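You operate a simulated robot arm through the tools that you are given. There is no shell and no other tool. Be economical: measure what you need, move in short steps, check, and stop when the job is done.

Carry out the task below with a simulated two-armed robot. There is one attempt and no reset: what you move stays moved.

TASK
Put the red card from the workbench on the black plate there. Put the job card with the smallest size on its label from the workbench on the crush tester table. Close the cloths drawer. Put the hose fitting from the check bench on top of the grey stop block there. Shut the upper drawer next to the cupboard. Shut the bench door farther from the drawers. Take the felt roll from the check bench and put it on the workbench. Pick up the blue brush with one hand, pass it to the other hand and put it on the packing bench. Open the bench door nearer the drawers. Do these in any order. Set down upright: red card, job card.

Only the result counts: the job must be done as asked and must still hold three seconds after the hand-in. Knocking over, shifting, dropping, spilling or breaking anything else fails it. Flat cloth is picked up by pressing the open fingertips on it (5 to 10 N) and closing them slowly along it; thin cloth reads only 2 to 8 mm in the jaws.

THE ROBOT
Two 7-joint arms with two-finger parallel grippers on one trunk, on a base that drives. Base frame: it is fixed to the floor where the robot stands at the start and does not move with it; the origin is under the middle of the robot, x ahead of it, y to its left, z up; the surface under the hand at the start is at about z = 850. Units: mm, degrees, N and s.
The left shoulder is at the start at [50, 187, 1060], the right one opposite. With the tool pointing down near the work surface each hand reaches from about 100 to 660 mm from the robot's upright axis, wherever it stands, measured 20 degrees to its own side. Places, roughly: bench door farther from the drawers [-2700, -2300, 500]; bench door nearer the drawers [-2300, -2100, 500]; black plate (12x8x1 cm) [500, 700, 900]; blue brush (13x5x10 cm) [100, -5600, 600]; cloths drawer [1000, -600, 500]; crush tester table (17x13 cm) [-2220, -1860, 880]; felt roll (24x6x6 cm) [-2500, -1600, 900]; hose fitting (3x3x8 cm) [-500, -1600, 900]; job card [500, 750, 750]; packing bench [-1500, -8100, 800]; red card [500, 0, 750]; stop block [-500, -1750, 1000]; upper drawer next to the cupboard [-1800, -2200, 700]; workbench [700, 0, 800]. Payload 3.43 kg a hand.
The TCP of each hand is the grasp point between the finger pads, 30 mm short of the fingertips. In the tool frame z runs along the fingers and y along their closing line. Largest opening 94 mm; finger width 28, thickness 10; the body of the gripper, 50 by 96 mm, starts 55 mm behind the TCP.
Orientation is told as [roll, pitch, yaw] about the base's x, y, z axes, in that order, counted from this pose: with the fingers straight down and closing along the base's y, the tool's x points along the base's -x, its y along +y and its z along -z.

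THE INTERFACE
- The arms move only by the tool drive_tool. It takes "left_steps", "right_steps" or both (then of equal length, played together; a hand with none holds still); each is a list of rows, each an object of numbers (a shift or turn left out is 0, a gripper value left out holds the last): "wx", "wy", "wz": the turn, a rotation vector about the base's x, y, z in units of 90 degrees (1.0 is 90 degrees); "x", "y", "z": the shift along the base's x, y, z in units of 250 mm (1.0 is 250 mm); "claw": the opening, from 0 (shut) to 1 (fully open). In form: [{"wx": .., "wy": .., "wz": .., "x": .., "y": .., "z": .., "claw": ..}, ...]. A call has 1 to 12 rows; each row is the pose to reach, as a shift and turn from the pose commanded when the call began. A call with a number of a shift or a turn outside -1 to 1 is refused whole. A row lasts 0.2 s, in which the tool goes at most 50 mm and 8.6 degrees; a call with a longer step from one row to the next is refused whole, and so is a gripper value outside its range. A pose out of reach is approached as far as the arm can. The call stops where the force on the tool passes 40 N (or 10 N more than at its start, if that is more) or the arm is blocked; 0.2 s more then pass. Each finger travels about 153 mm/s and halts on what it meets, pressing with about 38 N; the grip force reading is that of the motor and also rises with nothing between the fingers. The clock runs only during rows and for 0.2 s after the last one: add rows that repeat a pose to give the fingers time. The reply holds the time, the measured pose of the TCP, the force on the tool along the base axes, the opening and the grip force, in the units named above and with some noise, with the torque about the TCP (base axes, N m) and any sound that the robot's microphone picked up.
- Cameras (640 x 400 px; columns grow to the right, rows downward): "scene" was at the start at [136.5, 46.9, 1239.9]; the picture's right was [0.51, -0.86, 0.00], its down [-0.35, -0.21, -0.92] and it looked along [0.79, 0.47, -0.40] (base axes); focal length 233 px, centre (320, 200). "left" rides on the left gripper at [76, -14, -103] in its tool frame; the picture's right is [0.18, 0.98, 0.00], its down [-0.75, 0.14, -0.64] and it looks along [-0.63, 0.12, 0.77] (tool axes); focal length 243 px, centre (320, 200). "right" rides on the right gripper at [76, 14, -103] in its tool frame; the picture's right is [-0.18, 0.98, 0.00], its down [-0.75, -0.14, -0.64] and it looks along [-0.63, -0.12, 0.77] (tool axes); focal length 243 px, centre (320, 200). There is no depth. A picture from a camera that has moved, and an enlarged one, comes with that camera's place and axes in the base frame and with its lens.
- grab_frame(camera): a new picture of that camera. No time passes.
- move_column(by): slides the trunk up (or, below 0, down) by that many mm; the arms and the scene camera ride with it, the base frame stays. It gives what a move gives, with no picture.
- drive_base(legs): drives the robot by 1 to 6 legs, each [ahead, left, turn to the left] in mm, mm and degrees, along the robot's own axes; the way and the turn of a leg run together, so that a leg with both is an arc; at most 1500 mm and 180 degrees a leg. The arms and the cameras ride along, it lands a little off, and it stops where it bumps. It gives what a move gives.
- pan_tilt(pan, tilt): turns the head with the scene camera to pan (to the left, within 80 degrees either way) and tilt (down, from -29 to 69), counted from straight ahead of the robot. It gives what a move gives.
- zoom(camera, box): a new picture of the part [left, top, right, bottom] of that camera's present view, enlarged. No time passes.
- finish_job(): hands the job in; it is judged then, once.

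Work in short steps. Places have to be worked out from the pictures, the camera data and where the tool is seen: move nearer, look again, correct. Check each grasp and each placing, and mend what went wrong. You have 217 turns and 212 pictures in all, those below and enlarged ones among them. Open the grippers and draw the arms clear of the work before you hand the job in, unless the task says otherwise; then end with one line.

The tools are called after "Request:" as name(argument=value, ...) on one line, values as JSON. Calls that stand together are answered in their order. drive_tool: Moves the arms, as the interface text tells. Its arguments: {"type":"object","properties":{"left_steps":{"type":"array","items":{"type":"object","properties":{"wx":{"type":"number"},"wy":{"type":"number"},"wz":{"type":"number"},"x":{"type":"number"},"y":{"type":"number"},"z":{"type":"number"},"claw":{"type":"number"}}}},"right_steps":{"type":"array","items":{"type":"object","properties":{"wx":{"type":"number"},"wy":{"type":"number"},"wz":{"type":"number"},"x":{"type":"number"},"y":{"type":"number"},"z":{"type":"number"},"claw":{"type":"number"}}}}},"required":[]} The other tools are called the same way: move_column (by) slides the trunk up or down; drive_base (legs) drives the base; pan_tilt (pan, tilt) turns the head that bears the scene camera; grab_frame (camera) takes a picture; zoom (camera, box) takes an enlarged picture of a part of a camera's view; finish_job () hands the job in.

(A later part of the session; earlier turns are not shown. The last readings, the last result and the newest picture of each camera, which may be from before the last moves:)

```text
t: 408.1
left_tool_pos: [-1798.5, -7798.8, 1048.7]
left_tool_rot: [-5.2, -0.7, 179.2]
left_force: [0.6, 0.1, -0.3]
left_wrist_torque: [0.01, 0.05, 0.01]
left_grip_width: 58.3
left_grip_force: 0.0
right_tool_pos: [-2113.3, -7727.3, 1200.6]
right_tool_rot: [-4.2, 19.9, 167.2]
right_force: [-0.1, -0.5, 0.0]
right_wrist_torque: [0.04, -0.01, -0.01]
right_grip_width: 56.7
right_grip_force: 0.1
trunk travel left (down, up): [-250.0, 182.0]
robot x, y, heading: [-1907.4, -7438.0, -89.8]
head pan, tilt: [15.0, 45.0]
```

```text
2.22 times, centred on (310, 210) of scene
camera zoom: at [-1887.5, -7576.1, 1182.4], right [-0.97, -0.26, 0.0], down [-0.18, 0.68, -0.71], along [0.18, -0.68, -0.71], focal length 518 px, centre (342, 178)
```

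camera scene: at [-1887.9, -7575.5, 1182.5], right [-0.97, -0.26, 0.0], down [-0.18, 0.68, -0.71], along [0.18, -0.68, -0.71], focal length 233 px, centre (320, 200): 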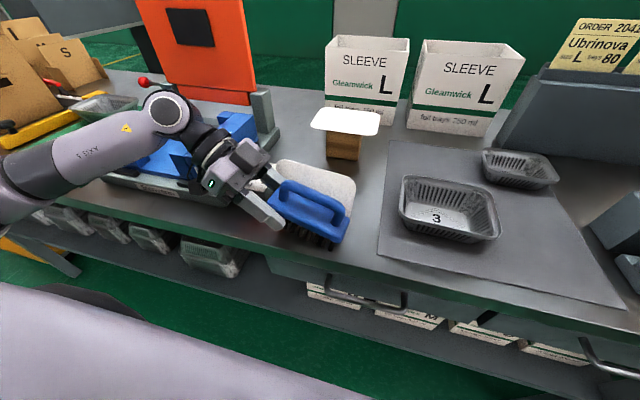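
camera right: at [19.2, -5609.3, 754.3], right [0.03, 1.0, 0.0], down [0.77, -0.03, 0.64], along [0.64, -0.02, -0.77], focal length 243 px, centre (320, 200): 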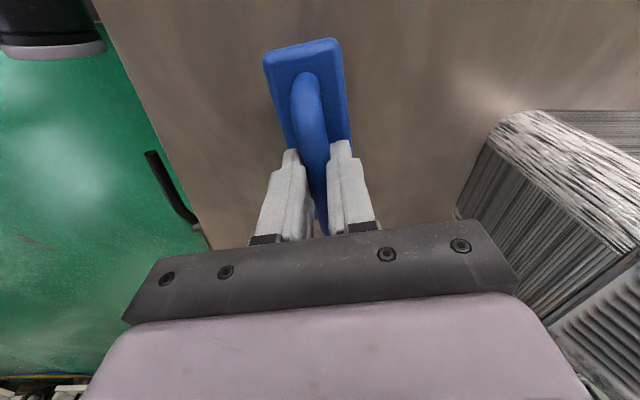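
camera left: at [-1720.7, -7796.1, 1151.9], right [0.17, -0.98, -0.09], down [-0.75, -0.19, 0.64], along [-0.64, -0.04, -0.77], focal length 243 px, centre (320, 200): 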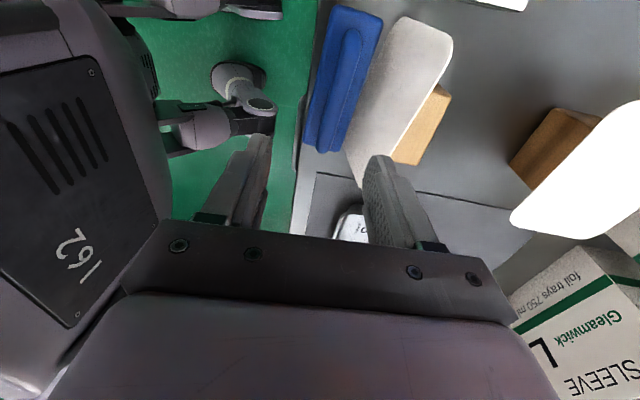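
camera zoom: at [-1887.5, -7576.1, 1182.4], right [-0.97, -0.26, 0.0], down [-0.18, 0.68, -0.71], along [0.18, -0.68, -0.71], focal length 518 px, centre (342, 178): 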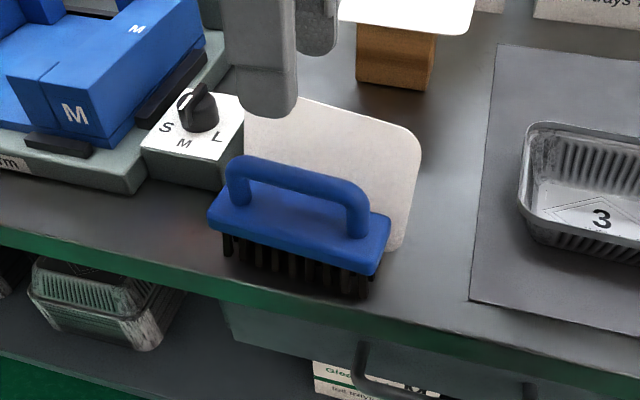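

Handle runs (−1740…−1824, y≈−7800). I correct the small tilt, narrow the fingers, and descend onto the handle.

Request:
drive_tool(left_steps=[{"wx": -0.058, "x": 0.066, "claw": 0.42}, {"wx": -0.058, "x": 0.066, "z": -0.1, "claw": 0.42}, {"wx": -0.058, "x": 0.066, "z": -0.2, "claw": 0.42}, {"wx": -0.058, "x": 0.066, "z": -0.3, "claw": 0.42}, {"wx": -0.058, "x": 0.066, "z": -0.38, "claw": 0.42}, {"wx": -0.058, "x": 0.066, "z": -0.42, "claw": 0.42}, {"wx": -0.058, "x": 0.066, "z": -0.42, "claw": 0.25}, {"wx": -0.058, "x": 0.066, "z": -0.42, "claw": 0.1}, {"wx": -0.058, "x": 0.066, "z": -0.42, "claw": 0.1}])

Request:
zoom(camera="scene", box=[200, 120, 420, 300])

```text
t: 410.1
left_tool_pos: [-1782.2, -7800.1, 945.0]
left_tool_rot: [0.1, -0.8, 179.0]
left_force: [1.5, -0.7, 15.4]
left_wrist_torque: [0.0, -0.1, 0.07]
left_grip_width: 14.8
left_grip_force: 38.7
right_tool_pos: [-2113.3, -7726.4, 1201.4]
right_tool_rot: [-3.9, 19.9, 167.2]
right_force: [-0.6, 0.3, -0.7]
right_wrist_torque: [0.01, 0.01, 0.01]
right_grip_width: 56.3
right_grip_force: 0.1
trunk travel left (down, up): [-250.0, 182.0]
robot x, y, heading: [-1905.5, -7437.7, -89.7]
head pan, tilt: [15.0, 45.0]
```

```text
2.22 times, centred on (310, 210) of scene
camera zoom: at [-1887.8, -7575.3, 1182.7], right [-0.97, -0.26, 0.0], down [-0.18, 0.68, -0.71], along [0.18, -0.68, -0.71], focal length 518 px, centre (342, 178)
```

zoom: 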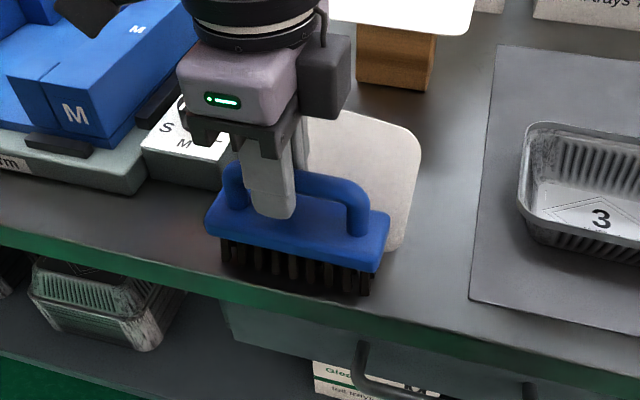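

Handle held. I lift it, carry it 250 mm east along the front strip, and lower to just above the bench.

Request:
drive_tool(left_steps=[{"z": 0.1}, {"z": 0.25}, {"z": 0.4}, {"z": 0.4, "x": 0.15, "y": 0.01}, {"z": 0.4, "x": 0.32, "y": 0.02}, {"z": 0.4, "x": 0.5, "y": 0.02}, {"z": 0.4, "x": 0.68, "y": 0.02}, {"z": 0.4, "x": 0.85, "y": 0.02}, {"z": 0.4, "x": 1.0, "y": 0.02}, {"z": 0.25, "x": 1.0, "y": 0.02}, {"z": 0.12, "x": 1.0, "y": 0.02}, {"z": 0.06, "x": 1.0, "y": 0.02}])

Request:
grab_frame(camera="scene")

```text
t: 412.8
left_tool_pos: [-1531.0, -7795.3, 959.1]
left_tool_rot: [0.1, -0.8, 178.9]
left_force: [-0.2, 0.5, -2.0]
left_wrist_torque: [0.01, -0.04, 0.0]
left_grip_width: 15.0
left_grip_force: 37.5
right_tool_pos: [-2112.6, -7727.2, 1201.7]
right_tool_rot: [-4.1, 19.9, 167.2]
right_force: [0.0, 0.4, -0.1]
right_wrist_torque: [0.01, 0.01, -0.02]
right_grip_width: 56.5
right_grip_force: 0.1
trunk travel left (down, up): [-250.0, 182.0]
robot x, y, heading: [-1909.2, -7442.1, -89.6]
head pan, tilt: [15.0, 45.0]
```

```text
61 pictures are left
camera scene: at [-1887.5, -7576.1, 1182.4], right [-0.97, -0.26, 0.0], down [-0.18, 0.68, -0.71], along [0.18, -0.68, -0.71], focal length 233 px, centre (320, 200)
```

scene: 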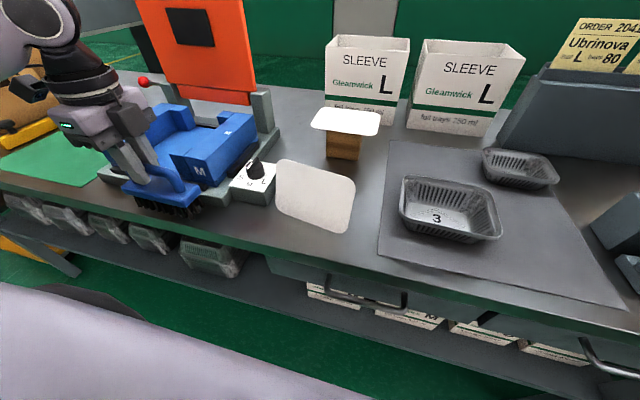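

Clear in front of the fixture. I lower to the seat height, release and rise.

Request:
drive_tool(left_steps=[{"z": -0.03}, {"z": -0.05}, {"z": -0.056}, {"z": -0.056, "claw": 0.25}, {"z": -0.056, "claw": 0.4}, {"z": -0.056, "claw": 0.4}, {"z": 0.1, "claw": 0.4}, {"z": 0.25, "claw": 0.4}, {"z": 0.42, "claw": 0.4}])

Request:
zoom(camera="scene", box=[60, 90, 400, 260])

```text
t: 414.8
left_tool_pos: [-1530.9, -7794.7, 1065.3]
left_tool_rot: [-0.1, -0.8, 179.0]
left_force: [0.7, 1.0, 0.6]
left_wrist_torque: [0.0, 0.01, 0.0]
left_grip_width: 37.5
left_grip_force: 0.0
right_tool_pos: [-2113.6, -7727.0, 1202.5]
right_tool_rot: [-4.0, 19.8, 167.2]
right_force: [0.5, -0.3, -0.3]
right_wrist_torque: [0.01, 0.01, 0.0]
right_grip_width: 56.5
right_grip_force: 0.0
trunk travel left (down, up): [-250.0, 182.0]
robot x, y, heading: [-1906.9, -7438.6, -89.7]
head pan, tilt: [15.0, 45.0]
```

```text
1.88 times, centred on (230, 175) of scene
camera zoom: at [-1888.0, -7575.7, 1182.4], right [-0.97, -0.26, 0.0], down [-0.18, 0.68, -0.71], along [0.18, -0.68, -0.71], focal length 438 px, centre (489, 247)
```

zoom: 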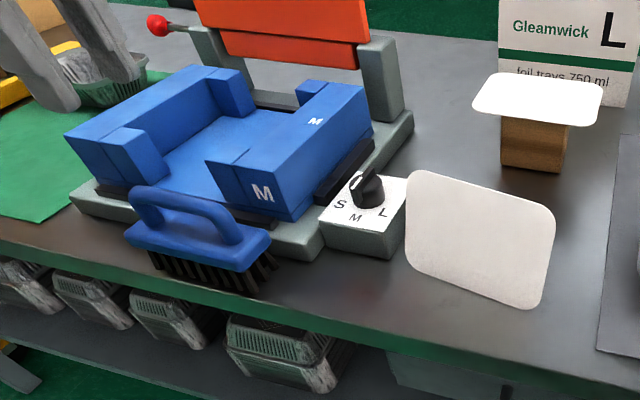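

The brush is set. Now the lid: it leans with its top edge at ≈ (−1804, −7861, 951), tilted ~18° back. I reposition the base and bring the left hand above the top edge, tilted to match.

Request:
drive_base(legs=[[-63, -157, 0]])

Request:
drive_tool(left_steps=[{"x": -0.09, "y": -0.1}, {"x": -0.18, "y": -0.2}, {"x": -0.27, "y": -0.3, "wx": 0.07}, {"x": -0.36, "y": -0.4, "wx": 0.14}, {"x": -0.464, "y": -0.5, "wx": 0.2}, {"x": -0.464, "y": -0.5, "wx": 0.2, "z": -0.1}, {"x": -0.464, "y": -0.5, "wx": 0.2, "z": -0.1}])

Request:
grab_frame(camera="left")

Request:
grab_frame(camera="scene")

```text
t: 416.8
left_tool_pos: [-1688.1, -7732.6, 1063.4]
left_tool_rot: [0.0, -0.7, 179.1]
left_force: [0.0, -0.5, -0.3]
left_wrist_torque: [0.0, -0.05, 0.02]
left_grip_width: 37.9
left_grip_force: 0.0
right_tool_pos: [-2270.4, -7665.6, 1202.6]
right_tool_rot: [-4.1, 19.9, 167.3]
right_force: [-0.4, 0.4, -1.2]
right_wrist_torque: [-0.03, -0.01, -0.01]
right_grip_width: 56.4
right_grip_force: 0.0
trunk travel left (down, up): [-250.0, 182.0]
robot x, y, heading: [-2062.5, -7375.6, -89.7]
head pan, tilt: [15.0, 45.0]
```

```text
t: 418.4
left_tool_pos: [-1803.5, -7857.0, 1038.6]
left_tool_rot: [-18.1, -1.0, 179.3]
left_force: [-0.5, -0.2, -0.5]
left_wrist_torque: [0.04, -0.01, 0.03]
left_grip_width: 37.3
left_grip_force: 0.0
right_tool_pos: [-2270.4, -7665.0, 1203.3]
right_tool_rot: [-4.1, 19.9, 167.2]
right_force: [-0.2, -0.6, 0.2]
right_wrist_torque: [-0.04, -0.01, 0.0]
right_grip_width: 56.4
right_grip_force: 0.1
trunk travel left (down, up): [-250.0, 182.0]
robot x, y, heading: [-2066.5, -7378.2, -89.6]
head pan, tilt: [15.0, 45.0]
```

```text
59 pictures are left
camera left: at [-1726.0, -7876.1, 1139.4], right [0.17, -0.94, -0.31], down [-0.75, -0.32, 0.58], along [-0.64, 0.13, -0.75], focal length 243 px, centre (320, 200)
```

left: 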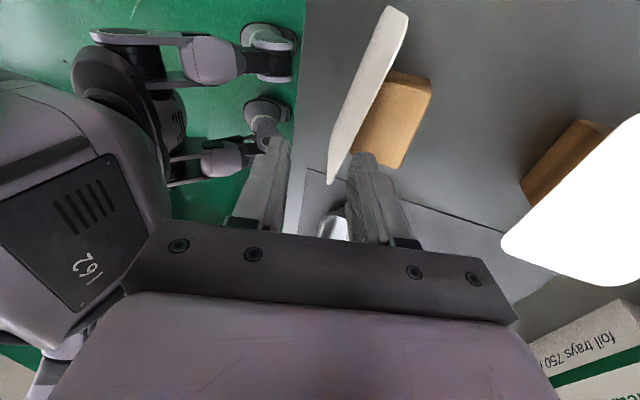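

```text
58 pictures are left
camera scene: at [-2044.9, -7513.3, 1182.4], right [-0.97, -0.26, 0.0], down [-0.19, 0.68, -0.71], along [0.19, -0.68, -0.71], focal length 233 px, centre (320, 200)
```

scene: 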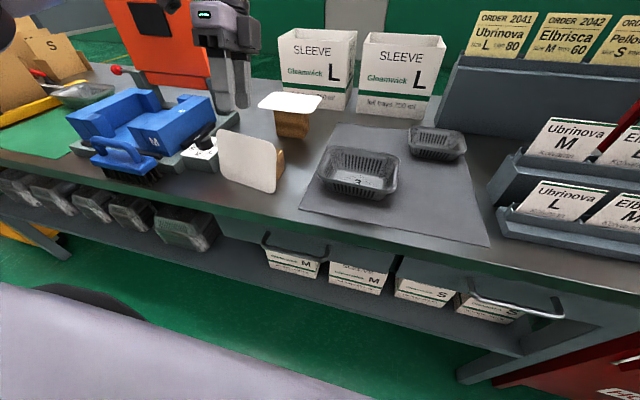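

Projection agrees with my lid estimate. I shift to the lid's plane and slide the open fingers down over its top edge.

Request:
drive_tool(left_steps=[{"y": -0.06}, {"y": -0.104}, {"y": -0.085, "z": -0.07}, {"y": -0.065, "z": -0.15}, {"y": -0.045, "z": -0.23}, {"y": -0.03, "z": -0.29}, {"y": -0.02, "z": -0.33}, {"y": -0.02, "z": -0.33}])

Request:
grab_frame(camera="left")

Request:
zoom(camera="scene", box=[160, 60, 360, 220])

```text
t: 420.2
left_tool_pos: [-1802.8, -7863.0, 954.6]
left_tool_rot: [-18.0, -1.0, 179.4]
left_force: [-0.1, 0.0, -0.2]
left_wrist_torque: [0.0, 0.01, -0.02]
left_grip_width: 37.6
left_grip_force: 0.1
right_tool_pos: [-2269.7, -7665.2, 1202.9]
right_tool_rot: [-4.0, 20.0, 167.3]
right_force: [0.1, 0.2, 0.2]
right_wrist_torque: [-0.03, 0.03, -0.04]
right_grip_width: 56.6
right_grip_force: 0.1
trunk travel left (down, up): [-250.0, 182.0]
robot x, y, heading: [-2065.2, -7373.9, -90.2]
head pan, tilt: [15.0, 45.0]
```

```text
57 pictures are left
camera left: at [-1725.5, -7881.4, 1055.9], right [0.17, -0.94, -0.31], down [-0.75, -0.32, 0.58], along [-0.64, 0.13, -0.75], focal length 243 px, centre (320, 200)
```

left: 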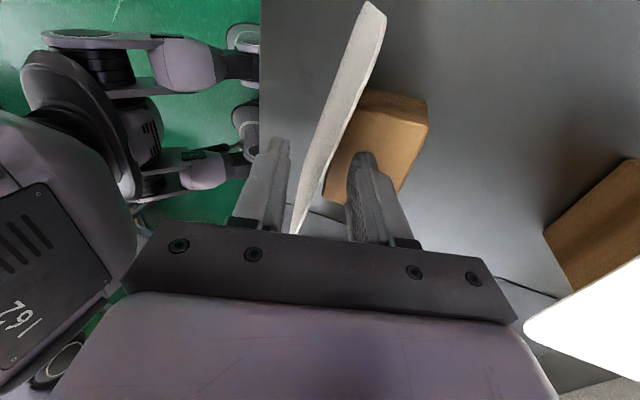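

```text
2.50 times, centred on (260, 140) of scene
camera zoom: at [-2044.8, -7513.4, 1182.4], right [-0.96, -0.26, 0.0], down [-0.19, 0.68, -0.71], along [0.19, -0.68, -0.71], focal length 582 px, centre (470, 350)
```

zoom: 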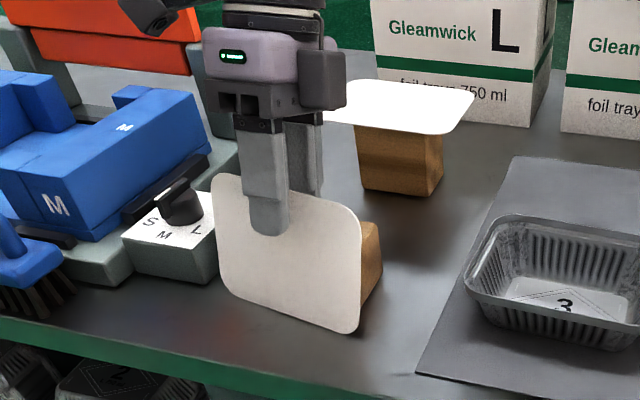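

The lid's edge is between the fingers. I close.

Request:
drive_tool(left_steps=[{"claw": 0.25}, {"claw": 0.15}, {"claw": 0.08}, {"claw": 0.0}, {"claw": 0.0}])

Request:
drive_tool(left_steps=[{"y": -0.01, "z": 0.05}, {"y": -0.02, "z": 0.12}, {"y": -0.02, "z": 0.25}, {"y": -0.02, "z": 0.4}, {"y": -0.02, "z": 0.5}, {"y": -0.02, "z": 0.5}])

Request:
grab_frame(camera="scene")

```text
t: 421.4
left_tool_pos: [-1802.9, -7861.4, 955.7]
left_tool_rot: [-18.0, -1.0, 179.3]
left_force: [-0.2, -0.5, -0.1]
left_wrist_torque: [0.01, 0.02, 0.0]
left_grip_width: 4.8
left_grip_force: 38.5
right_tool_pos: [-2269.6, -7665.1, 1202.6]
right_tool_rot: [-4.1, 19.9, 167.2]
right_force: [0.0, 0.4, -0.4]
right_wrist_torque: [-0.01, 0.01, 0.02]
right_grip_width: 56.6
right_grip_force: 0.0
trunk travel left (down, up): [-250.0, 182.0]
robot x, y, heading: [-2066.8, -7376.6, -89.8]
head pan, tilt: [15.0, 45.0]
```

```text
t: 422.8
left_tool_pos: [-1802.5, -7866.4, 1080.2]
left_tool_rot: [-18.0, -1.0, 179.4]
left_force: [-0.2, -0.5, -0.5]
left_wrist_torque: [0.0, 0.02, -0.01]
left_grip_width: 4.9
left_grip_force: 37.5
right_tool_pos: [-2270.4, -7665.2, 1201.9]
right_tool_rot: [-4.0, 19.8, 167.3]
right_force: [-0.2, 1.3, -0.4]
right_wrist_torque: [-0.01, -0.04, 0.04]
right_grip_width: 56.5
right_grip_force: 0.1
trunk travel left (down, up): [-250.0, 182.0]
robot x, y, heading: [-2067.5, -7380.8, -89.7]
head pan, tilt: [15.0, 45.0]
```

```text
55 pictures are left
camera scene: at [-2044.6, -7513.5, 1182.4], right [-0.96, -0.26, 0.0], down [-0.19, 0.68, -0.71], along [0.19, -0.68, -0.71], focal length 233 px, centre (320, 200)
```

scene: 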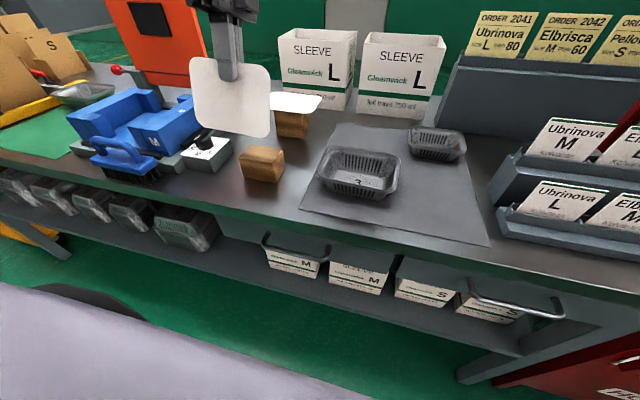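

Lid held (4.9 mm), the wooden block is still in place at ≈ (−1816, −7885). I rotate the lid to horizontal (tool pointing forward) while backing slightly.

Request:
drive_tool(left_steps=[{"wx": -0.09, "y": 0.08}, {"wx": -0.18, "y": 0.16}, {"wx": -0.27, "y": 0.2}, {"wx": -0.36, "y": 0.2}, {"wx": -0.45, "y": 0.2}, {"wx": -0.54, "y": 0.2}, {"wx": -0.63, "y": 0.2}, {"wx": -0.72, "y": 0.2}, {"wx": -0.81, "y": 0.2}, {"wx": -0.9, "y": 0.2}, {"wx": -0.99, "y": 0.2}, {"wx": -1.0, "y": 0.2}])

Request:
drive_tool(left_steps=[{"wx": -0.09}, {"wx": -0.18}, {"wx": -0.2}, {"wx": -0.2, "z": -0.1}, {"wx": -0.2, "z": -0.2}, {"wx": -0.2, "z": -0.3}, {"wx": -0.2, "z": -0.4}, {"wx": -0.2, "z": -0.5}, {"wx": -0.2, "z": -0.54}, {"wx": -0.2, "z": -0.54}])

Request:
grab_frame(camera="scene")

```text
t: 425.4
left_tool_pos: [-1803.5, -7817.1, 1081.6]
left_tool_rot: [72.2, 0.6, 179.0]
left_force: [-0.2, 0.8, -0.2]
left_wrist_torque: [-0.02, 0.0, 0.03]
left_grip_width: 3.6
left_grip_force: 38.0
right_tool_pos: [-2270.3, -7665.1, 1201.9]
right_tool_rot: [-4.1, 19.9, 167.3]
right_force: [0.3, 0.3, 0.9]
right_wrist_torque: [-0.02, -0.01, -0.03]
right_grip_width: 56.4
right_grip_force: 0.1
trunk travel left (down, up): [-250.0, 182.0]
robot x, y, heading: [-2065.1, -7374.0, -89.9]
head pan, tilt: [15.0, 45.0]
```

```text
t: 427.6
left_tool_pos: [-1801.1, -7827.0, 1088.5]
left_tool_rot: [89.7, 0.9, 179.1]
left_force: [-0.4, -0.4, -0.1]
left_wrist_torque: [0.02, 0.01, 0.01]
left_grip_width: 1.5
left_grip_force: 35.9
left hand out of reach, approached as far as the arm can: row 2, 3, 4, 5, 6, 7, 8, 9, 10
right_tool_pos: [-2270.1, -7664.9, 1202.1]
right_tool_rot: [-4.1, 19.9, 167.3]
right_force: [0.6, 0.1, 0.6]
right_wrist_torque: [-0.03, -0.03, 0.01]
right_grip_width: 56.4
right_grip_force: 0.1
trunk travel left (down, up): [-250.0, 182.0]
robot x, y, heading: [-2064.1, -7378.0, -89.8]
head pan, tilt: [15.0, 45.0]
```

```text
54 pictures are left
camera scene: at [-2044.8, -7513.4, 1182.4], right [-0.96, -0.26, 0.0], down [-0.19, 0.68, -0.71], along [0.19, -0.68, -0.71], focal length 233 px, centre (320, 200)
```

scene: 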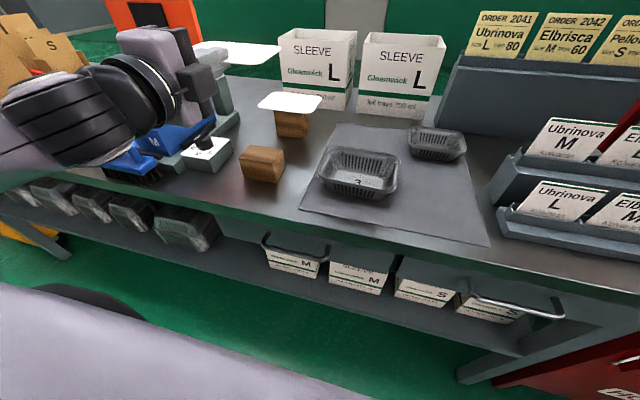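

The lid is level. The arm can't lower at this distance, so I lower with the trunk instead.

Request:
move_column(by=-135)

Request:
grab_frame(camera="scene")

Request:
grab_frame(camera="left")

```text
t: 429.2
left_tool_pos: [-1800.5, -7828.8, 953.1]
left_tool_rot: [89.6, 0.8, 179.1]
left_force: [0.9, 0.0, -1.0]
left_wrist_torque: [0.03, -0.04, -0.03]
left_grip_width: 1.3
left_grip_force: 36.3
right_tool_pos: [-2269.7, -7664.8, 1067.5]
right_tool_rot: [-4.1, 19.9, 167.3]
right_force: [0.2, 0.2, 0.4]
right_wrist_torque: [0.0, 0.0, -0.02]
right_grip_width: 56.3
right_grip_force: 0.0
trunk travel left (down, up): [-115.0, 317.0]
robot x, y, heading: [-2065.0, -7375.6, -89.6]
head pan, tilt: [15.0, 45.0]
```

```text
53 pictures are left
camera scene: at [-2044.8, -7513.4, 1047.4], right [-0.96, -0.26, 0.0], down [-0.19, 0.68, -0.71], along [0.19, -0.68, -0.71], focal length 233 px, centre (320, 200)
```

scene: 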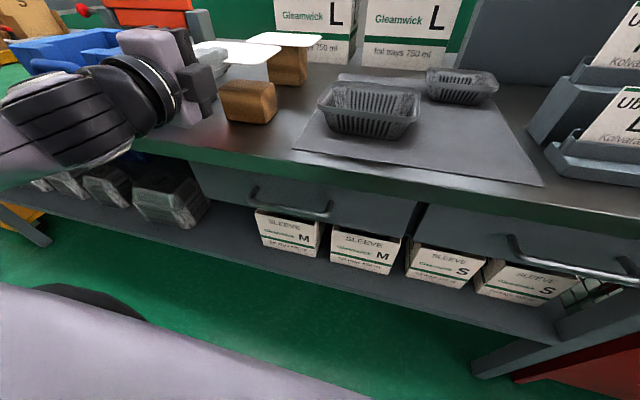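

```text
52 pictures are left
camera left: at [-1723.0, -7726.2, 940.9], right [0.17, -0.01, 0.99], down [-0.75, 0.65, 0.13], along [-0.64, -0.76, 0.1], focal length 243 px, centre (320, 200)
```

left: 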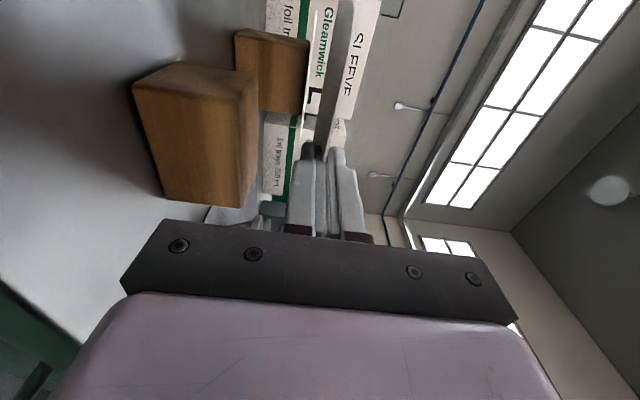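

Request:
zoom(camera="scene", box=[170, 20, 340, 140])

```text
3.33 times, centred on (255, 80) of scene
camera zoom: at [-2044.8, -7513.4, 1047.4], right [-0.96, -0.26, 0.0], down [-0.19, 0.68, -0.71], along [0.19, -0.68, -0.71], focal length 776 px, centre (537, 600)
```

zoom: 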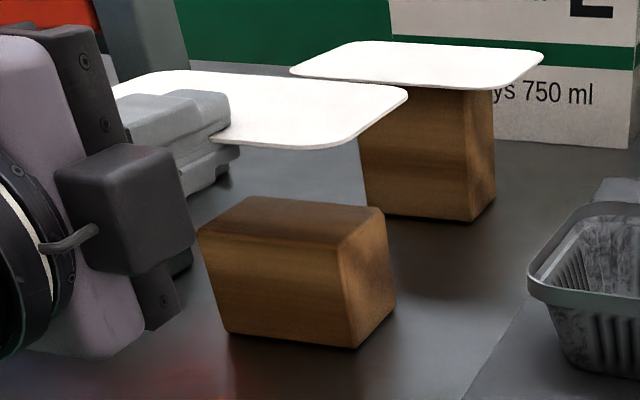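

Lid overlap is good: lid centre (−1794, −7880); block top spans x −1777…−1855, y −7853…−7903. I shift the base 23 mm right and 9 mm back (so the lower finger clears the block), then lower.

Request:
drive_base(legs=[[-9, -23, 0]])

Request:
move_column(by=-33)

Request:
zoom(camera="scene", box=[170, 0, 340, 120])

```text
t: 430.1
left_tool_pos: [-1825.0, -7819.5, 953.6]
left_tool_rot: [89.7, 0.9, 179.1]
left_force: [0.3, -0.3, -0.4]
left_wrist_torque: [0.01, 0.02, 0.01]
left_grip_width: 1.2
left_grip_force: 36.5
right_tool_pos: [-2292.7, -7657.4, 1067.8]
right_tool_rot: [-4.0, 19.9, 167.2]
right_force: [-0.1, -0.1, -0.4]
right_wrist_torque: [0.01, -0.02, 0.01]
right_grip_width: 56.4
right_grip_force: 0.1
trunk travel left (down, up): [-115.0, 317.0]
robot x, y, heading: [-2088.0, -7364.2, -89.8]
head pan, tilt: [15.0, 45.0]
```

```text
t: 430.9
left_tool_pos: [-1824.6, -7817.7, 920.2]
left_tool_rot: [89.8, 0.9, 179.1]
left_force: [-0.8, -0.1, 0.5]
left_wrist_torque: [0.03, -0.01, 0.0]
left_grip_width: 1.2
left_grip_force: 36.6
right_tool_pos: [-2292.6, -7656.4, 1033.3]
right_tool_rot: [-4.1, 19.9, 167.3]
right_force: [0.7, -0.4, -1.6]
right_wrist_torque: [0.04, 0.01, -0.01]
right_grip_width: 56.3
right_grip_force: 0.1
trunk travel left (down, up): [-82.0, 350.0]
robot x, y, heading: [-2086.7, -7367.5, -90.0]
head pan, tilt: [15.0, 45.0]
```

```text
3.33 times, centred on (255, 60) of scene
camera zoom: at [-2067.8, -7504.5, 1014.4], right [-0.96, -0.26, 0.0], down [-0.19, 0.68, -0.71], along [0.19, -0.68, -0.71], focal length 776 px, centre (537, 667)
```

zoom: 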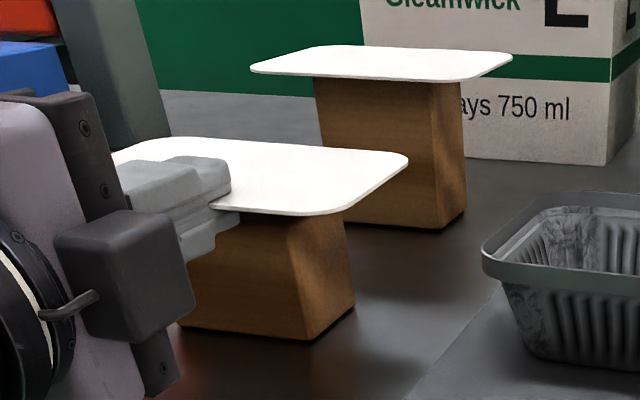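

Very near the block. I lower 7 mm more and check the force.

Request:
move_column(by=-7)

Request:
move_column(by=-3)

Request:
zoom(camera="scene", box=[200, 10, 320, 90])

```text
t: 431.4
left_tool_pos: [-1822.7, -7817.7, 912.8]
left_tool_rot: [89.7, 0.9, 179.1]
left_force: [0.0, 0.0, 0.6]
left_wrist_torque: [0.0, 0.0, -0.03]
left_grip_width: 1.1
left_grip_force: 36.2
right_tool_pos: [-2293.4, -7656.9, 1027.5]
right_tool_rot: [-4.1, 19.9, 167.4]
right_force: [-0.7, -0.3, -0.2]
right_wrist_torque: [-0.04, 0.0, 0.0]
right_grip_width: 56.2
right_grip_force: 0.1
trunk travel left (down, up): [-75.0, 357.0]
robot x, y, heading: [-2089.5, -7365.0, -89.8]
head pan, tilt: [15.0, 45.0]
```

```text
t: 431.9
left_tool_pos: [-1824.8, -7819.0, 910.1]
left_tool_rot: [89.7, 1.0, 179.2]
left_force: [0.8, -0.1, 0.6]
left_wrist_torque: [0.01, 0.01, 0.0]
left_grip_width: 1.2
left_grip_force: 35.8
right_tool_pos: [-2293.0, -7655.5, 1024.3]
right_tool_rot: [-4.1, 20.0, 167.4]
right_force: [-0.1, -0.3, -1.0]
right_wrist_torque: [0.0, -0.02, 0.01]
right_grip_width: 56.4
right_grip_force: 0.1
trunk travel left (down, up): [-72.0, 360.0]
robot x, y, heading: [-2085.6, -7364.9, -89.9]
head pan, tilt: [15.0, 45.0]
```

```text
5.00 times, centred on (260, 50) of scene
camera zoom: at [-2067.8, -7504.6, 1004.4], right [-0.96, -0.26, 0.0], down [-0.19, 0.68, -0.71], along [0.19, -0.68, -0.71], focal length 1164 px, centre (620, 950)
```

zoom: 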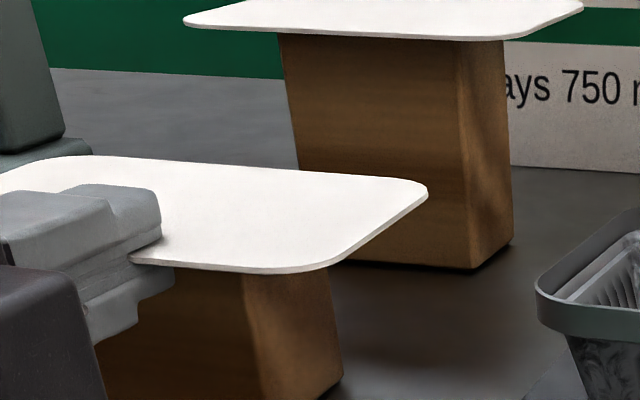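

Request:
move_column(by=-2)

Request:
move_column(by=-2)

```text
t: 432.5
left_tool_pos: [-1824.1, -7819.2, 908.2]
left_tool_rot: [89.7, 0.9, 179.2]
left_force: [-0.7, -0.3, 0.3]
left_wrist_torque: [0.01, 0.0, -0.01]
left_grip_width: 1.3
left_grip_force: 36.5
right_tool_pos: [-2293.6, -7656.1, 1022.6]
right_tool_rot: [-4.1, 19.8, 167.3]
right_force: [0.5, -0.9, -0.5]
right_wrist_torque: [-0.01, 0.02, 0.01]
right_grip_width: 56.3
right_grip_force: 0.1
trunk travel left (down, up): [-70.0, 362.0]
robot x, y, heading: [-2087.8, -7367.8, -89.7]
head pan, tilt: [15.0, 45.0]
```

```text
t: 433.0
left_tool_pos: [-1823.1, -7819.7, 906.9]
left_tool_rot: [89.8, 0.9, 179.1]
left_force: [-0.5, -0.4, 2.2]
left_wrist_torque: [-0.12, 0.07, 0.01]
left_grip_width: 1.3
left_grip_force: 36.2
right_tool_pos: [-2293.3, -7656.5, 1019.9]
right_tool_rot: [-4.1, 20.0, 167.3]
right_force: [1.1, 0.4, -0.2]
right_wrist_torque: [-0.01, 0.03, 0.01]
right_grip_width: 56.6
right_grip_force: 0.1
trunk travel left (down, up): [-68.0, 364.0]
robot x, y, heading: [-2087.3, -7364.3, -89.7]
head pan, tilt: [15.0, 45.0]
```

Contact (2.2 N). I open the fingers a little and back the base straight out.

Request:
drive_tool(left_steps=[{"claw": 0.1}, {"claw": 0.25}, {"claw": 0.3}, {"claw": 0.3}])

Request:
drive_base(legs=[[-150, 0, 0], [-350, 0, 0]])

Request:
pan_tilt(pan=12, tilt=25)

Request:
zoom(camera="scene", box=[120, 80, 420, 270])

```text
t: 434.0
left_tool_pos: [-1824.4, -7818.7, 905.2]
left_tool_rot: [89.6, 1.0, 179.1]
left_force: [0.2, -0.4, 0.8]
left_wrist_torque: [0.0, -0.01, 0.03]
left_grip_width: 28.0
left_grip_force: 0.1
right_tool_pos: [-2292.6, -7655.4, 1019.5]
right_tool_rot: [-4.0, 19.9, 167.3]
right_force: [0.1, 0.5, -0.6]
right_wrist_torque: [0.01, 0.02, 0.0]
right_grip_width: 56.4
right_grip_force: 0.0
trunk travel left (down, up): [-68.0, 364.0]
robot x, y, heading: [-2089.5, -7369.0, -89.7]
head pan, tilt: [15.0, 45.0]
```

```text
t: 437.2
left_tool_pos: [-1826.2, -7320.8, 906.6]
left_tool_rot: [89.7, 0.9, 178.9]
left_force: [-0.1, 0.2, -1.4]
left_wrist_torque: [0.02, 0.0, 0.0]
left_grip_width: 28.2
left_grip_force: 0.0
right_tool_pos: [-2295.9, -7155.6, 1020.6]
right_tool_rot: [-4.1, 19.9, 167.0]
right_force: [0.1, -0.6, -0.2]
right_wrist_torque: [-0.01, 0.01, 0.03]
right_grip_width: 56.5
right_grip_force: 0.1
trunk travel left (down, up): [-68.0, 364.0]
robot x, y, heading: [-2090.3, -6867.0, -90.1]
head pan, tilt: [15.0, 45.0]
```

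```text
t: 438.1
left_tool_pos: [-1826.6, -7320.4, 906.5]
left_tool_rot: [89.7, 0.9, 178.9]
left_force: [-0.2, 0.4, -0.4]
left_wrist_torque: [-0.04, 0.0, 0.02]
left_grip_width: 28.1
left_grip_force: 0.1
right_tool_pos: [-2294.6, -7154.5, 1020.4]
right_tool_rot: [-4.1, 19.9, 166.9]
right_force: [0.0, 0.2, -0.2]
right_wrist_torque: [0.03, -0.01, 0.01]
right_grip_width: 56.4
right_grip_force: 0.1
trunk travel left (down, up): [-68.0, 364.0]
robot x, y, heading: [-2088.1, -6868.2, -90.1]
head pan, tilt: [12.0, 25.0]
```

```text
2.11 times, centred on (270, 175) of scene
camera zoom: at [-2071.2, -7016.4, 1030.9], right [-0.98, -0.21, 0.0], down [-0.09, 0.41, -0.91], along [0.19, -0.89, -0.42], focal length 490 px, centre (425, 253)
```

zoom: 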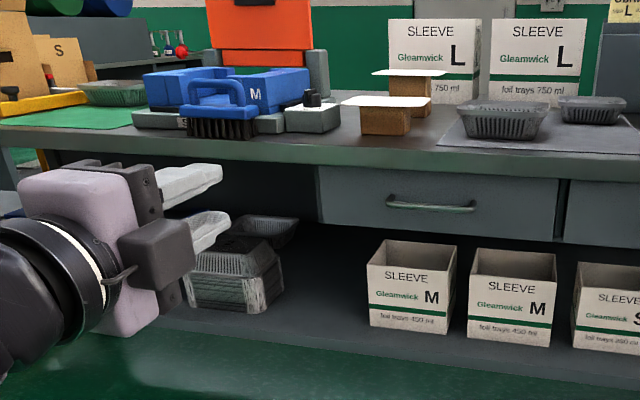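

The lid is back on its block. I now fold both hands into compact downward poses, then return north by the known wall-side route.

Request:
drive_tool(left_steps=[{"wx": 0.09, "z": 0.03}, {"wx": 0.18, "z": 0.06}, {"wx": 0.27, "z": 0.1}, {"wx": 0.36, "z": 0.14}, {"wx": 0.45, "z": 0.18}, {"wx": 0.54, "z": 0.22}, {"wx": 0.63, "z": 0.26, "y": 0.05}, {"wx": 0.72, "z": 0.3, "y": 0.1}, {"wx": 0.81, "z": 0.34, "y": 0.2}, {"wx": 0.9, "z": 0.38, "y": 0.3}, {"wx": 0.99, "z": 0.4, "y": 0.35}, {"wx": 1.0, "z": 0.4, "y": 0.4}], right_steps=[{"wy": 0.08}, {"wy": 0.16}, {"wy": 0.225}, {"wy": 0.225}, {"wy": 0.225}, {"wy": 0.225}, {"wy": 0.225}, {"wy": 0.225}, {"wy": 0.225}, {"wy": 0.225}, {"wy": 0.225}, {"wy": 0.225}])

Request:
drive_tool(left_steps=[{"wz": 0.09}, {"wz": 0.18}, {"wz": 0.27}, {"wz": 0.36}, {"wz": 0.45}, {"wz": 0.54}, {"wz": 0.63}, {"wz": 0.72}, {"wz": 0.81}, {"wz": 0.9}, {"wz": 0.99}, {"wz": 1.0}], right_steps=[{"wz": 0.09}, {"wz": 0.18}, {"wz": 0.27}, {"wz": 0.36}, {"wz": 0.45}, {"wz": 0.54}, {"wz": 0.63}, {"wz": 0.72}, {"wz": 0.81}, {"wz": 0.9}, {"wz": 0.98}, {"wz": 1.0}])

Request:
move_column(by=200)

Request:
drive_base(legs=[[0, 0, 180], [0, 0, 6.8], [1500, 0, 0], [1110, 0, 0], [0, 0, 83.3], [1500, 0, 0]])

```text
t: 440.6
left_tool_pos: [-1827.3, -7220.0, 1006.0]
left_tool_rot: [-0.3, -1.1, 179.0]
left_force: [0.1, -0.1, 0.3]
left_wrist_torque: [-0.01, -0.02, 0.0]
left_grip_width: 28.2
left_grip_force: 0.1
right_tool_pos: [-2295.4, -7154.8, 1019.1]
right_tool_rot: [0.4, 0.1, 167.9]
right_force: [-0.2, 0.0, 0.1]
right_wrist_torque: [0.01, 0.0, 0.01]
right_grip_width: 56.5
right_grip_force: 0.1
trunk travel left (down, up): [-68.0, 364.0]
robot x, y, heading: [-2090.9, -6864.1, -90.1]
head pan, tilt: [12.0, 25.0]
```

```text
t: 443.2
left_tool_pos: [-1727.9, -7348.7, 1038.0]
left_tool_rot: [0.6, -3.4, -96.5]
left_force: [0.2, 0.5, 0.7]
left_wrist_torque: [-0.03, -0.02, 0.04]
left_grip_width: 28.2
left_grip_force: 0.1
left hand out of reach, approached as far as the arm can: row 7, 8, 9, 10, 11, 12
right_tool_pos: [-2295.9, -7154.2, 1019.1]
right_tool_rot: [0.4, 0.1, -102.1]
right_force: [-0.5, 0.4, -0.4]
right_wrist_torque: [-0.05, 0.03, -0.02]
right_grip_width: 56.5
right_grip_force: 0.1
trunk travel left (down, up): [-68.0, 364.0]
robot x, y, heading: [-2087.3, -6862.4, -90.1]
head pan, tilt: [12.0, 25.0]
```

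```text
t: 445.4
left_tool_pos: [-1728.9, -7349.7, 1237.7]
left_tool_rot: [0.5, -3.5, -96.7]
left_force: [0.7, -0.7, -0.7]
left_wrist_torque: [-0.02, -0.01, 0.02]
left_grip_width: 28.1
left_grip_force: 0.1
right_tool_pos: [-2295.3, -7155.9, 1219.2]
right_tool_rot: [0.3, 0.1, -102.2]
right_force: [-0.1, 0.5, 0.3]
right_wrist_torque: [-0.01, 0.01, -0.01]
right_grip_width: 56.4
right_grip_force: 0.1
trunk travel left (down, up): [-268.0, 164.0]
robot x, y, heading: [-2086.6, -6870.0, -90.0]
head pan, tilt: [12.0, 25.0]
```

```text
t: 476.6
left_tool_pos: [-4400.3, -4620.1, 1238.5]
left_tool_rot: [0.4, -3.6, 172.6]
left_force: [0.0, 0.2, 0.1]
left_wrist_torque: [0.0, -0.04, 0.05]
left_grip_width: 28.2
left_grip_force: 0.0
right_tool_pos: [-4199.7, -4057.0, 1220.3]
right_tool_rot: [0.5, 0.1, 167.0]
right_force: [-0.6, 0.1, -0.2]
right_wrist_torque: [0.01, -0.05, -0.02]
right_grip_width: 56.3
right_grip_force: 0.0
trunk travel left (down, up): [-268.0, 164.0]
robot x, y, heading: [-3911.1, -4266.6, 179.3]
head pan, tilt: [12.0, 25.0]
```

I turn north, shift to the wall side corridor and drive up past the shelf row.

Request:
drive_base(legs=[[0, 0, -89.3], [0, 290, 0], [1500, 0, 0], [1500, 0, 0], [400, 0, 0]])

Request:
drive_base(legs=[[0, -1500, 0], [0, -150, 0], [0, 0, 180]])

Request:
pan_tilt(pan=0, tilt=35)

Request:
grab_frame(camera="scene")

```text
t: 499.8
left_tool_pos: [-4528.0, -357.5, 1238.9]
left_tool_rot: [0.5, -3.5, 82.8]
left_force: [0.1, -0.5, -0.4]
left_wrist_torque: [-0.02, 0.01, -0.01]
left_grip_width: 28.0
left_grip_force: 0.1
right_tool_pos: [-3963.7, -554.9, 1220.0]
right_tool_rot: [0.4, 0.1, 77.3]
right_force: [-0.3, -0.1, 0.1]
right_wrist_torque: [-0.03, 0.01, 0.03]
right_grip_width: 56.5
right_grip_force: 0.1
trunk travel left (down, up): [-268.0, 164.0]
robot x, y, heading: [-4173.3, -844.3, 89.4]
head pan, tilt: [12.0, 25.0]
```

```text
t: 521.9
left_tool_pos: [-2164.6, -1325.2, 1239.7]
left_tool_rot: [0.5, -3.5, -96.9]
left_force: [-0.6, -0.5, 0.6]
left_wrist_torque: [0.04, -0.02, -0.01]
left_grip_width: 28.2
left_grip_force: 0.0
right_tool_pos: [-2730.3, -1127.9, 1220.9]
right_tool_rot: [0.4, 0.1, -102.6]
right_force: [0.2, 0.0, 0.6]
right_wrist_torque: [0.0, 0.0, 0.02]
right_grip_width: 56.4
right_grip_force: 0.1
trunk travel left (down, up): [-268.0, 164.0]
robot x, y, heading: [-2523.5, -840.7, -90.1]
head pan, tilt: [12.0, 25.0]
```

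```text
t: 522.7
left_tool_pos: [-2164.6, -1324.4, 1239.2]
left_tool_rot: [0.5, -3.5, -96.9]
left_force: [0.6, 0.3, 1.1]
left_wrist_torque: [0.0, -0.01, 0.05]
left_grip_width: 28.2
left_grip_force: 0.1
right_tool_pos: [-2730.9, -1128.8, 1219.8]
right_tool_rot: [0.4, 0.1, -102.4]
right_force: [0.1, -0.2, 0.4]
right_wrist_torque: [0.06, 0.01, 0.0]
right_grip_width: 56.4
right_grip_force: 0.1
trunk travel left (down, up): [-268.0, 164.0]
robot x, y, heading: [-2525.4, -841.6, -90.1]
head pan, tilt: [0.0, 35.0]
```

```text
47 pictures are left
camera scene: at [-2524.7, -989.0, 1215.3], right [-1.0, 0.01, 0.0], down [0.0, 0.57, -0.82], along [0.0, -0.82, -0.57], focal length 233 px, centre (320, 200)
```

scene: 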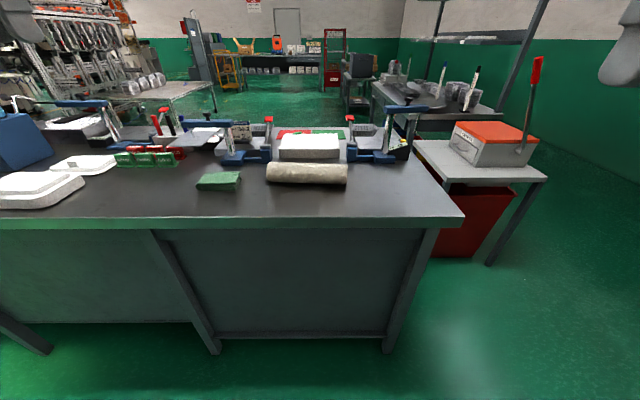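

The felt roll lies along x at ≈ (−2485, −1614). I position the base for the right hand and turn that hand so it closes along y.

Request:
drive_base(legs=[[0, 290, 0], [330, 0, 0]])

Request:
drive_tool(right_steps=[{"wz": -0.09, "claw": 1, "y": -0.05}, {"wz": -0.18, "claw": 1, "y": -0.1}, {"wz": -0.27, "claw": 1, "y": -0.15}, {"wz": -0.36, "claw": 1, "y": -0.2, "z": -0.1}, {"wz": -0.45, "claw": 1, "y": -0.25, "z": -0.2}, {"wz": -0.54, "claw": 1, "y": -0.3, "z": -0.3}, {"wz": -0.63, "claw": 1, "y": -0.35, "z": -0.4}, {"wz": -0.72, "claw": 1, "y": -0.4, "z": -0.5}, {"wz": -0.81, "claw": 1, "y": -0.45, "z": -0.6}, {"wz": -0.86, "claw": 1, "y": -0.5, "z": -0.7}, {"wz": -0.86, "claw": 1, "y": -0.55, "z": -0.75}, {"wz": -0.86, "claw": 1, "y": -0.55, "z": -0.75}])

Request:
grab_frame(camera="right")

```text
t: 527.5
left_tool_pos: [-1878.9, -1636.9, 1237.6]
left_tool_rot: [0.6, -3.4, -97.2]
left_force: [-0.6, 0.7, 0.5]
left_wrist_torque: [-0.02, 0.01, 0.02]
left_grip_width: 28.1
left_grip_force: 0.1
right_tool_pos: [-2443.9, -1440.3, 1220.9]
right_tool_rot: [0.4, 0.3, -102.8]
right_force: [-0.4, 0.2, -0.2]
right_wrist_torque: [0.0, 0.0, 0.01]
right_grip_width: 56.2
right_grip_force: 0.1
trunk travel left (down, up): [-268.0, 164.0]
robot x, y, heading: [-2232.9, -1152.8, -90.5]
head pan, tilt: [0.0, 35.0]
stopped in leg 2: the robot was blocked; the commanded pose is now the measured one
```

```text
t: 530.1
left_tool_pos: [-1878.3, -1637.0, 1237.0]
left_tool_rot: [0.6, -3.4, -97.1]
left_force: [0.0, -0.1, 0.6]
left_wrist_torque: [0.01, 0.0, 0.0]
left_grip_width: 28.2
left_grip_force: 0.2
right_tool_pos: [-2446.0, -1578.2, 1032.5]
right_tool_rot: [0.4, 0.1, 180.0]
right_force: [-0.6, -0.6, -0.4]
right_wrist_torque: [0.01, 0.0, -0.01]
right_grip_width: 93.9
right_grip_force: 0.0
trunk travel left (down, up): [-268.0, 164.0]
robot x, y, heading: [-2235.4, -1152.5, -90.5]
head pan, tilt: [0.0, 35.0]
```

```text
46 pictures are left
camera right: at [-2370.9, -1591.7, 1134.7], right [-0.19, -0.98, 0.01], down [-0.76, 0.15, 0.64], along [-0.63, 0.11, -0.77], focal length 243 px, centre (320, 200)
```

right: 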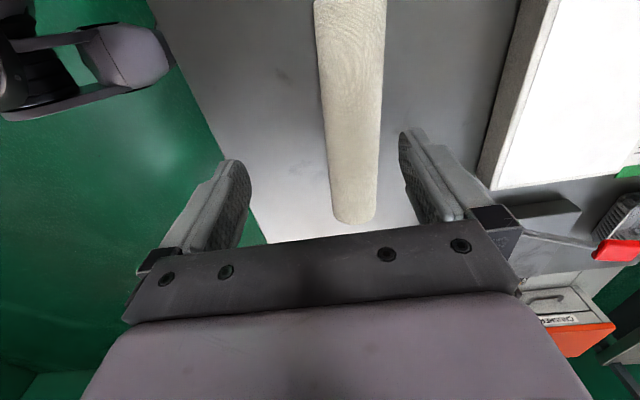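

Roll axis passes (−2488, −1609), yaw ≈ −4.6°. I align, descend and grip.

Request:
drive_tool(right_steps=[{"x": -0.08, "y": -0.06, "wz": -0.025}, {"x": -0.168, "y": -0.124, "wz": -0.05}, {"x": -0.168, "y": -0.124, "wz": -0.05, "z": -0.15}, {"x": -0.168, "y": -0.124, "wz": -0.05, "z": -0.3}, {"x": -0.168, "y": -0.124, "wz": -0.05, "z": -0.45}, {"x": -0.168, "y": -0.124, "wz": -0.05, "z": -0.54}, {"x": -0.168, "y": -0.124, "wz": -0.05, "z": -0.578}, {"x": -0.168, "y": -0.124, "wz": -0.05, "z": -0.578, "claw": 0.75}, {"x": -0.168, "y": -0.124, "wz": -0.05, "z": -0.578, "claw": 0.6}, {"x": -0.168, "y": -0.124, "wz": -0.05, "z": -0.578, "claw": 0.5}, {"x": -0.168, "y": -0.124, "wz": -0.05, "z": -0.578, "claw": 0.5}])

Request:
grab_frame(camera="right")

```text
t: 532.5
left_tool_pos: [-1879.4, -1637.0, 1237.1]
left_tool_rot: [0.6, -3.4, -97.1]
left_force: [0.1, -0.3, 0.3]
left_wrist_torque: [-0.01, -0.03, 0.04]
left_grip_width: 28.3
left_grip_force: 0.1
right_tool_pos: [-2487.3, -1609.7, 888.4]
right_tool_rot: [0.3, 0.3, 175.4]
right_force: [0.6, 0.4, -0.5]
right_wrist_torque: [-0.01, 0.16, -0.08]
right_grip_width: 63.6
right_grip_force: 38.4
trunk travel left (down, up): [-268.0, 164.0]
robot x, y, heading: [-2235.5, -1153.6, -90.4]
head pan, tilt: [0.0, 35.0]
```

```text
45 pictures are left
camera right: at [-2413.8, -1628.0, 990.0], right [-0.26, -0.96, 0.01], down [-0.74, 0.2, 0.64], along [-0.62, 0.16, -0.77], focal length 243 px, centre (320, 200)
```

right: 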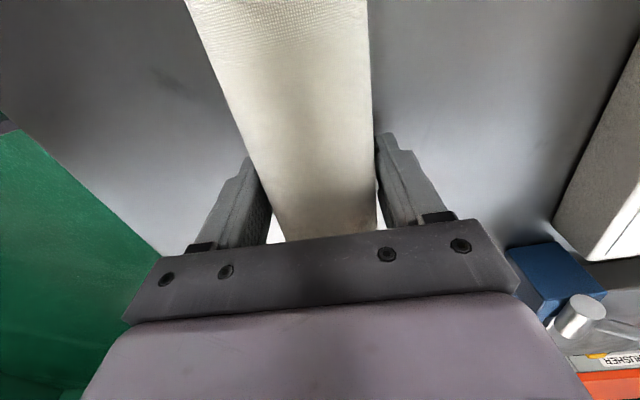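

Roll held. I lift and retract it, back off, then drive along the bench to the hose fitting for the left hand.

Request:
drive_tool(right_steps=[{"z": 0.1}, {"z": 0.25}, {"z": 0.4}, {"z": 0.55}, {"z": 0.7}, {"z": 0.85}, {"z": 0.95, "y": 0.08}, {"z": 1.0, "y": 0.2}, {"z": 1.0, "y": 0.35}, {"z": 1.0, "y": 0.5}])

Request:
drive_base(legs=[[-200, 0, 0.4], [0, 1480, 0]])

Request:
pan_tilt(pan=25, tilt=30)

Request:
grab_frame(camera="scene")

```text
t: 534.8
left_tool_pos: [-1879.9, -1637.0, 1237.8]
left_tool_rot: [0.6, -3.5, -97.1]
left_force: [-0.7, 0.2, -0.5]
left_wrist_torque: [-0.01, 0.04, -0.01]
left_grip_width: 28.1
left_grip_force: 0.0
right_tool_pos: [-2487.5, -1484.2, 1136.7]
right_tool_rot: [0.3, 0.3, 175.4]
right_force: [0.4, 0.4, -4.6]
right_wrist_torque: [0.01, -0.03, -0.02]
right_grip_width: 63.7
right_grip_force: 37.7
trunk travel left (down, up): [-268.0, 164.0]
robot x, y, heading: [-2236.4, -1154.2, -90.4]
head pan, tilt: [0.0, 35.0]
```

```text
t: 549.1
left_tool_pos: [-387.5, -1434.9, 1237.1]
left_tool_rot: [0.6, -3.4, -96.5]
left_force: [0.2, -0.3, 0.7]
left_wrist_torque: [-0.02, 0.0, 0.02]
left_grip_width: 28.0
left_grip_force: 0.0
right_tool_pos: [-996.5, -1287.0, 1137.9]
right_tool_rot: [0.4, 0.2, 175.9]
right_force: [0.5, 0.0, -3.5]
right_wrist_torque: [0.02, -0.01, -0.02]
right_grip_width: 63.9
right_grip_force: 37.8
trunk travel left (down, up): [-268.0, 164.0]
robot x, y, heading: [-749.1, -951.0, -89.5]
head pan, tilt: [0.0, 35.0]
```

```text
t: 550.0
left_tool_pos: [-388.4, -1434.9, 1237.6]
left_tool_rot: [0.5, -3.4, -96.5]
left_force: [0.4, 0.2, 1.2]
left_wrist_torque: [-0.01, -0.03, 0.01]
left_grip_width: 28.3
left_grip_force: 0.1
right_tool_pos: [-998.2, -1286.5, 1137.2]
right_tool_rot: [0.4, 0.2, 175.8]
right_force: [0.0, 0.5, -5.1]
right_wrist_torque: [0.01, -0.02, 0.02]
right_grip_width: 63.6
right_grip_force: 38.2
trunk travel left (down, up): [-268.0, 164.0]
robot x, y, heading: [-748.4, -955.1, -89.9]
head pan, tilt: [25.0, 30.0]
```

```text
44 pictures are left
camera scene: at [-712.7, -1094.0, 1223.0], right [-0.91, -0.42, 0.0], down [-0.21, 0.45, -0.87], along [0.37, -0.78, -0.5], focal length 233 px, centre (320, 200)
```

scene: 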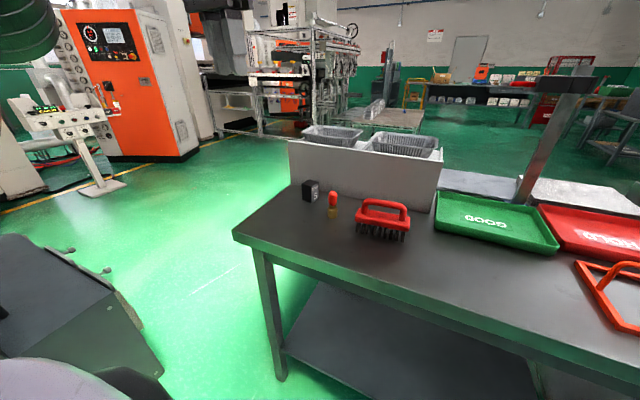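

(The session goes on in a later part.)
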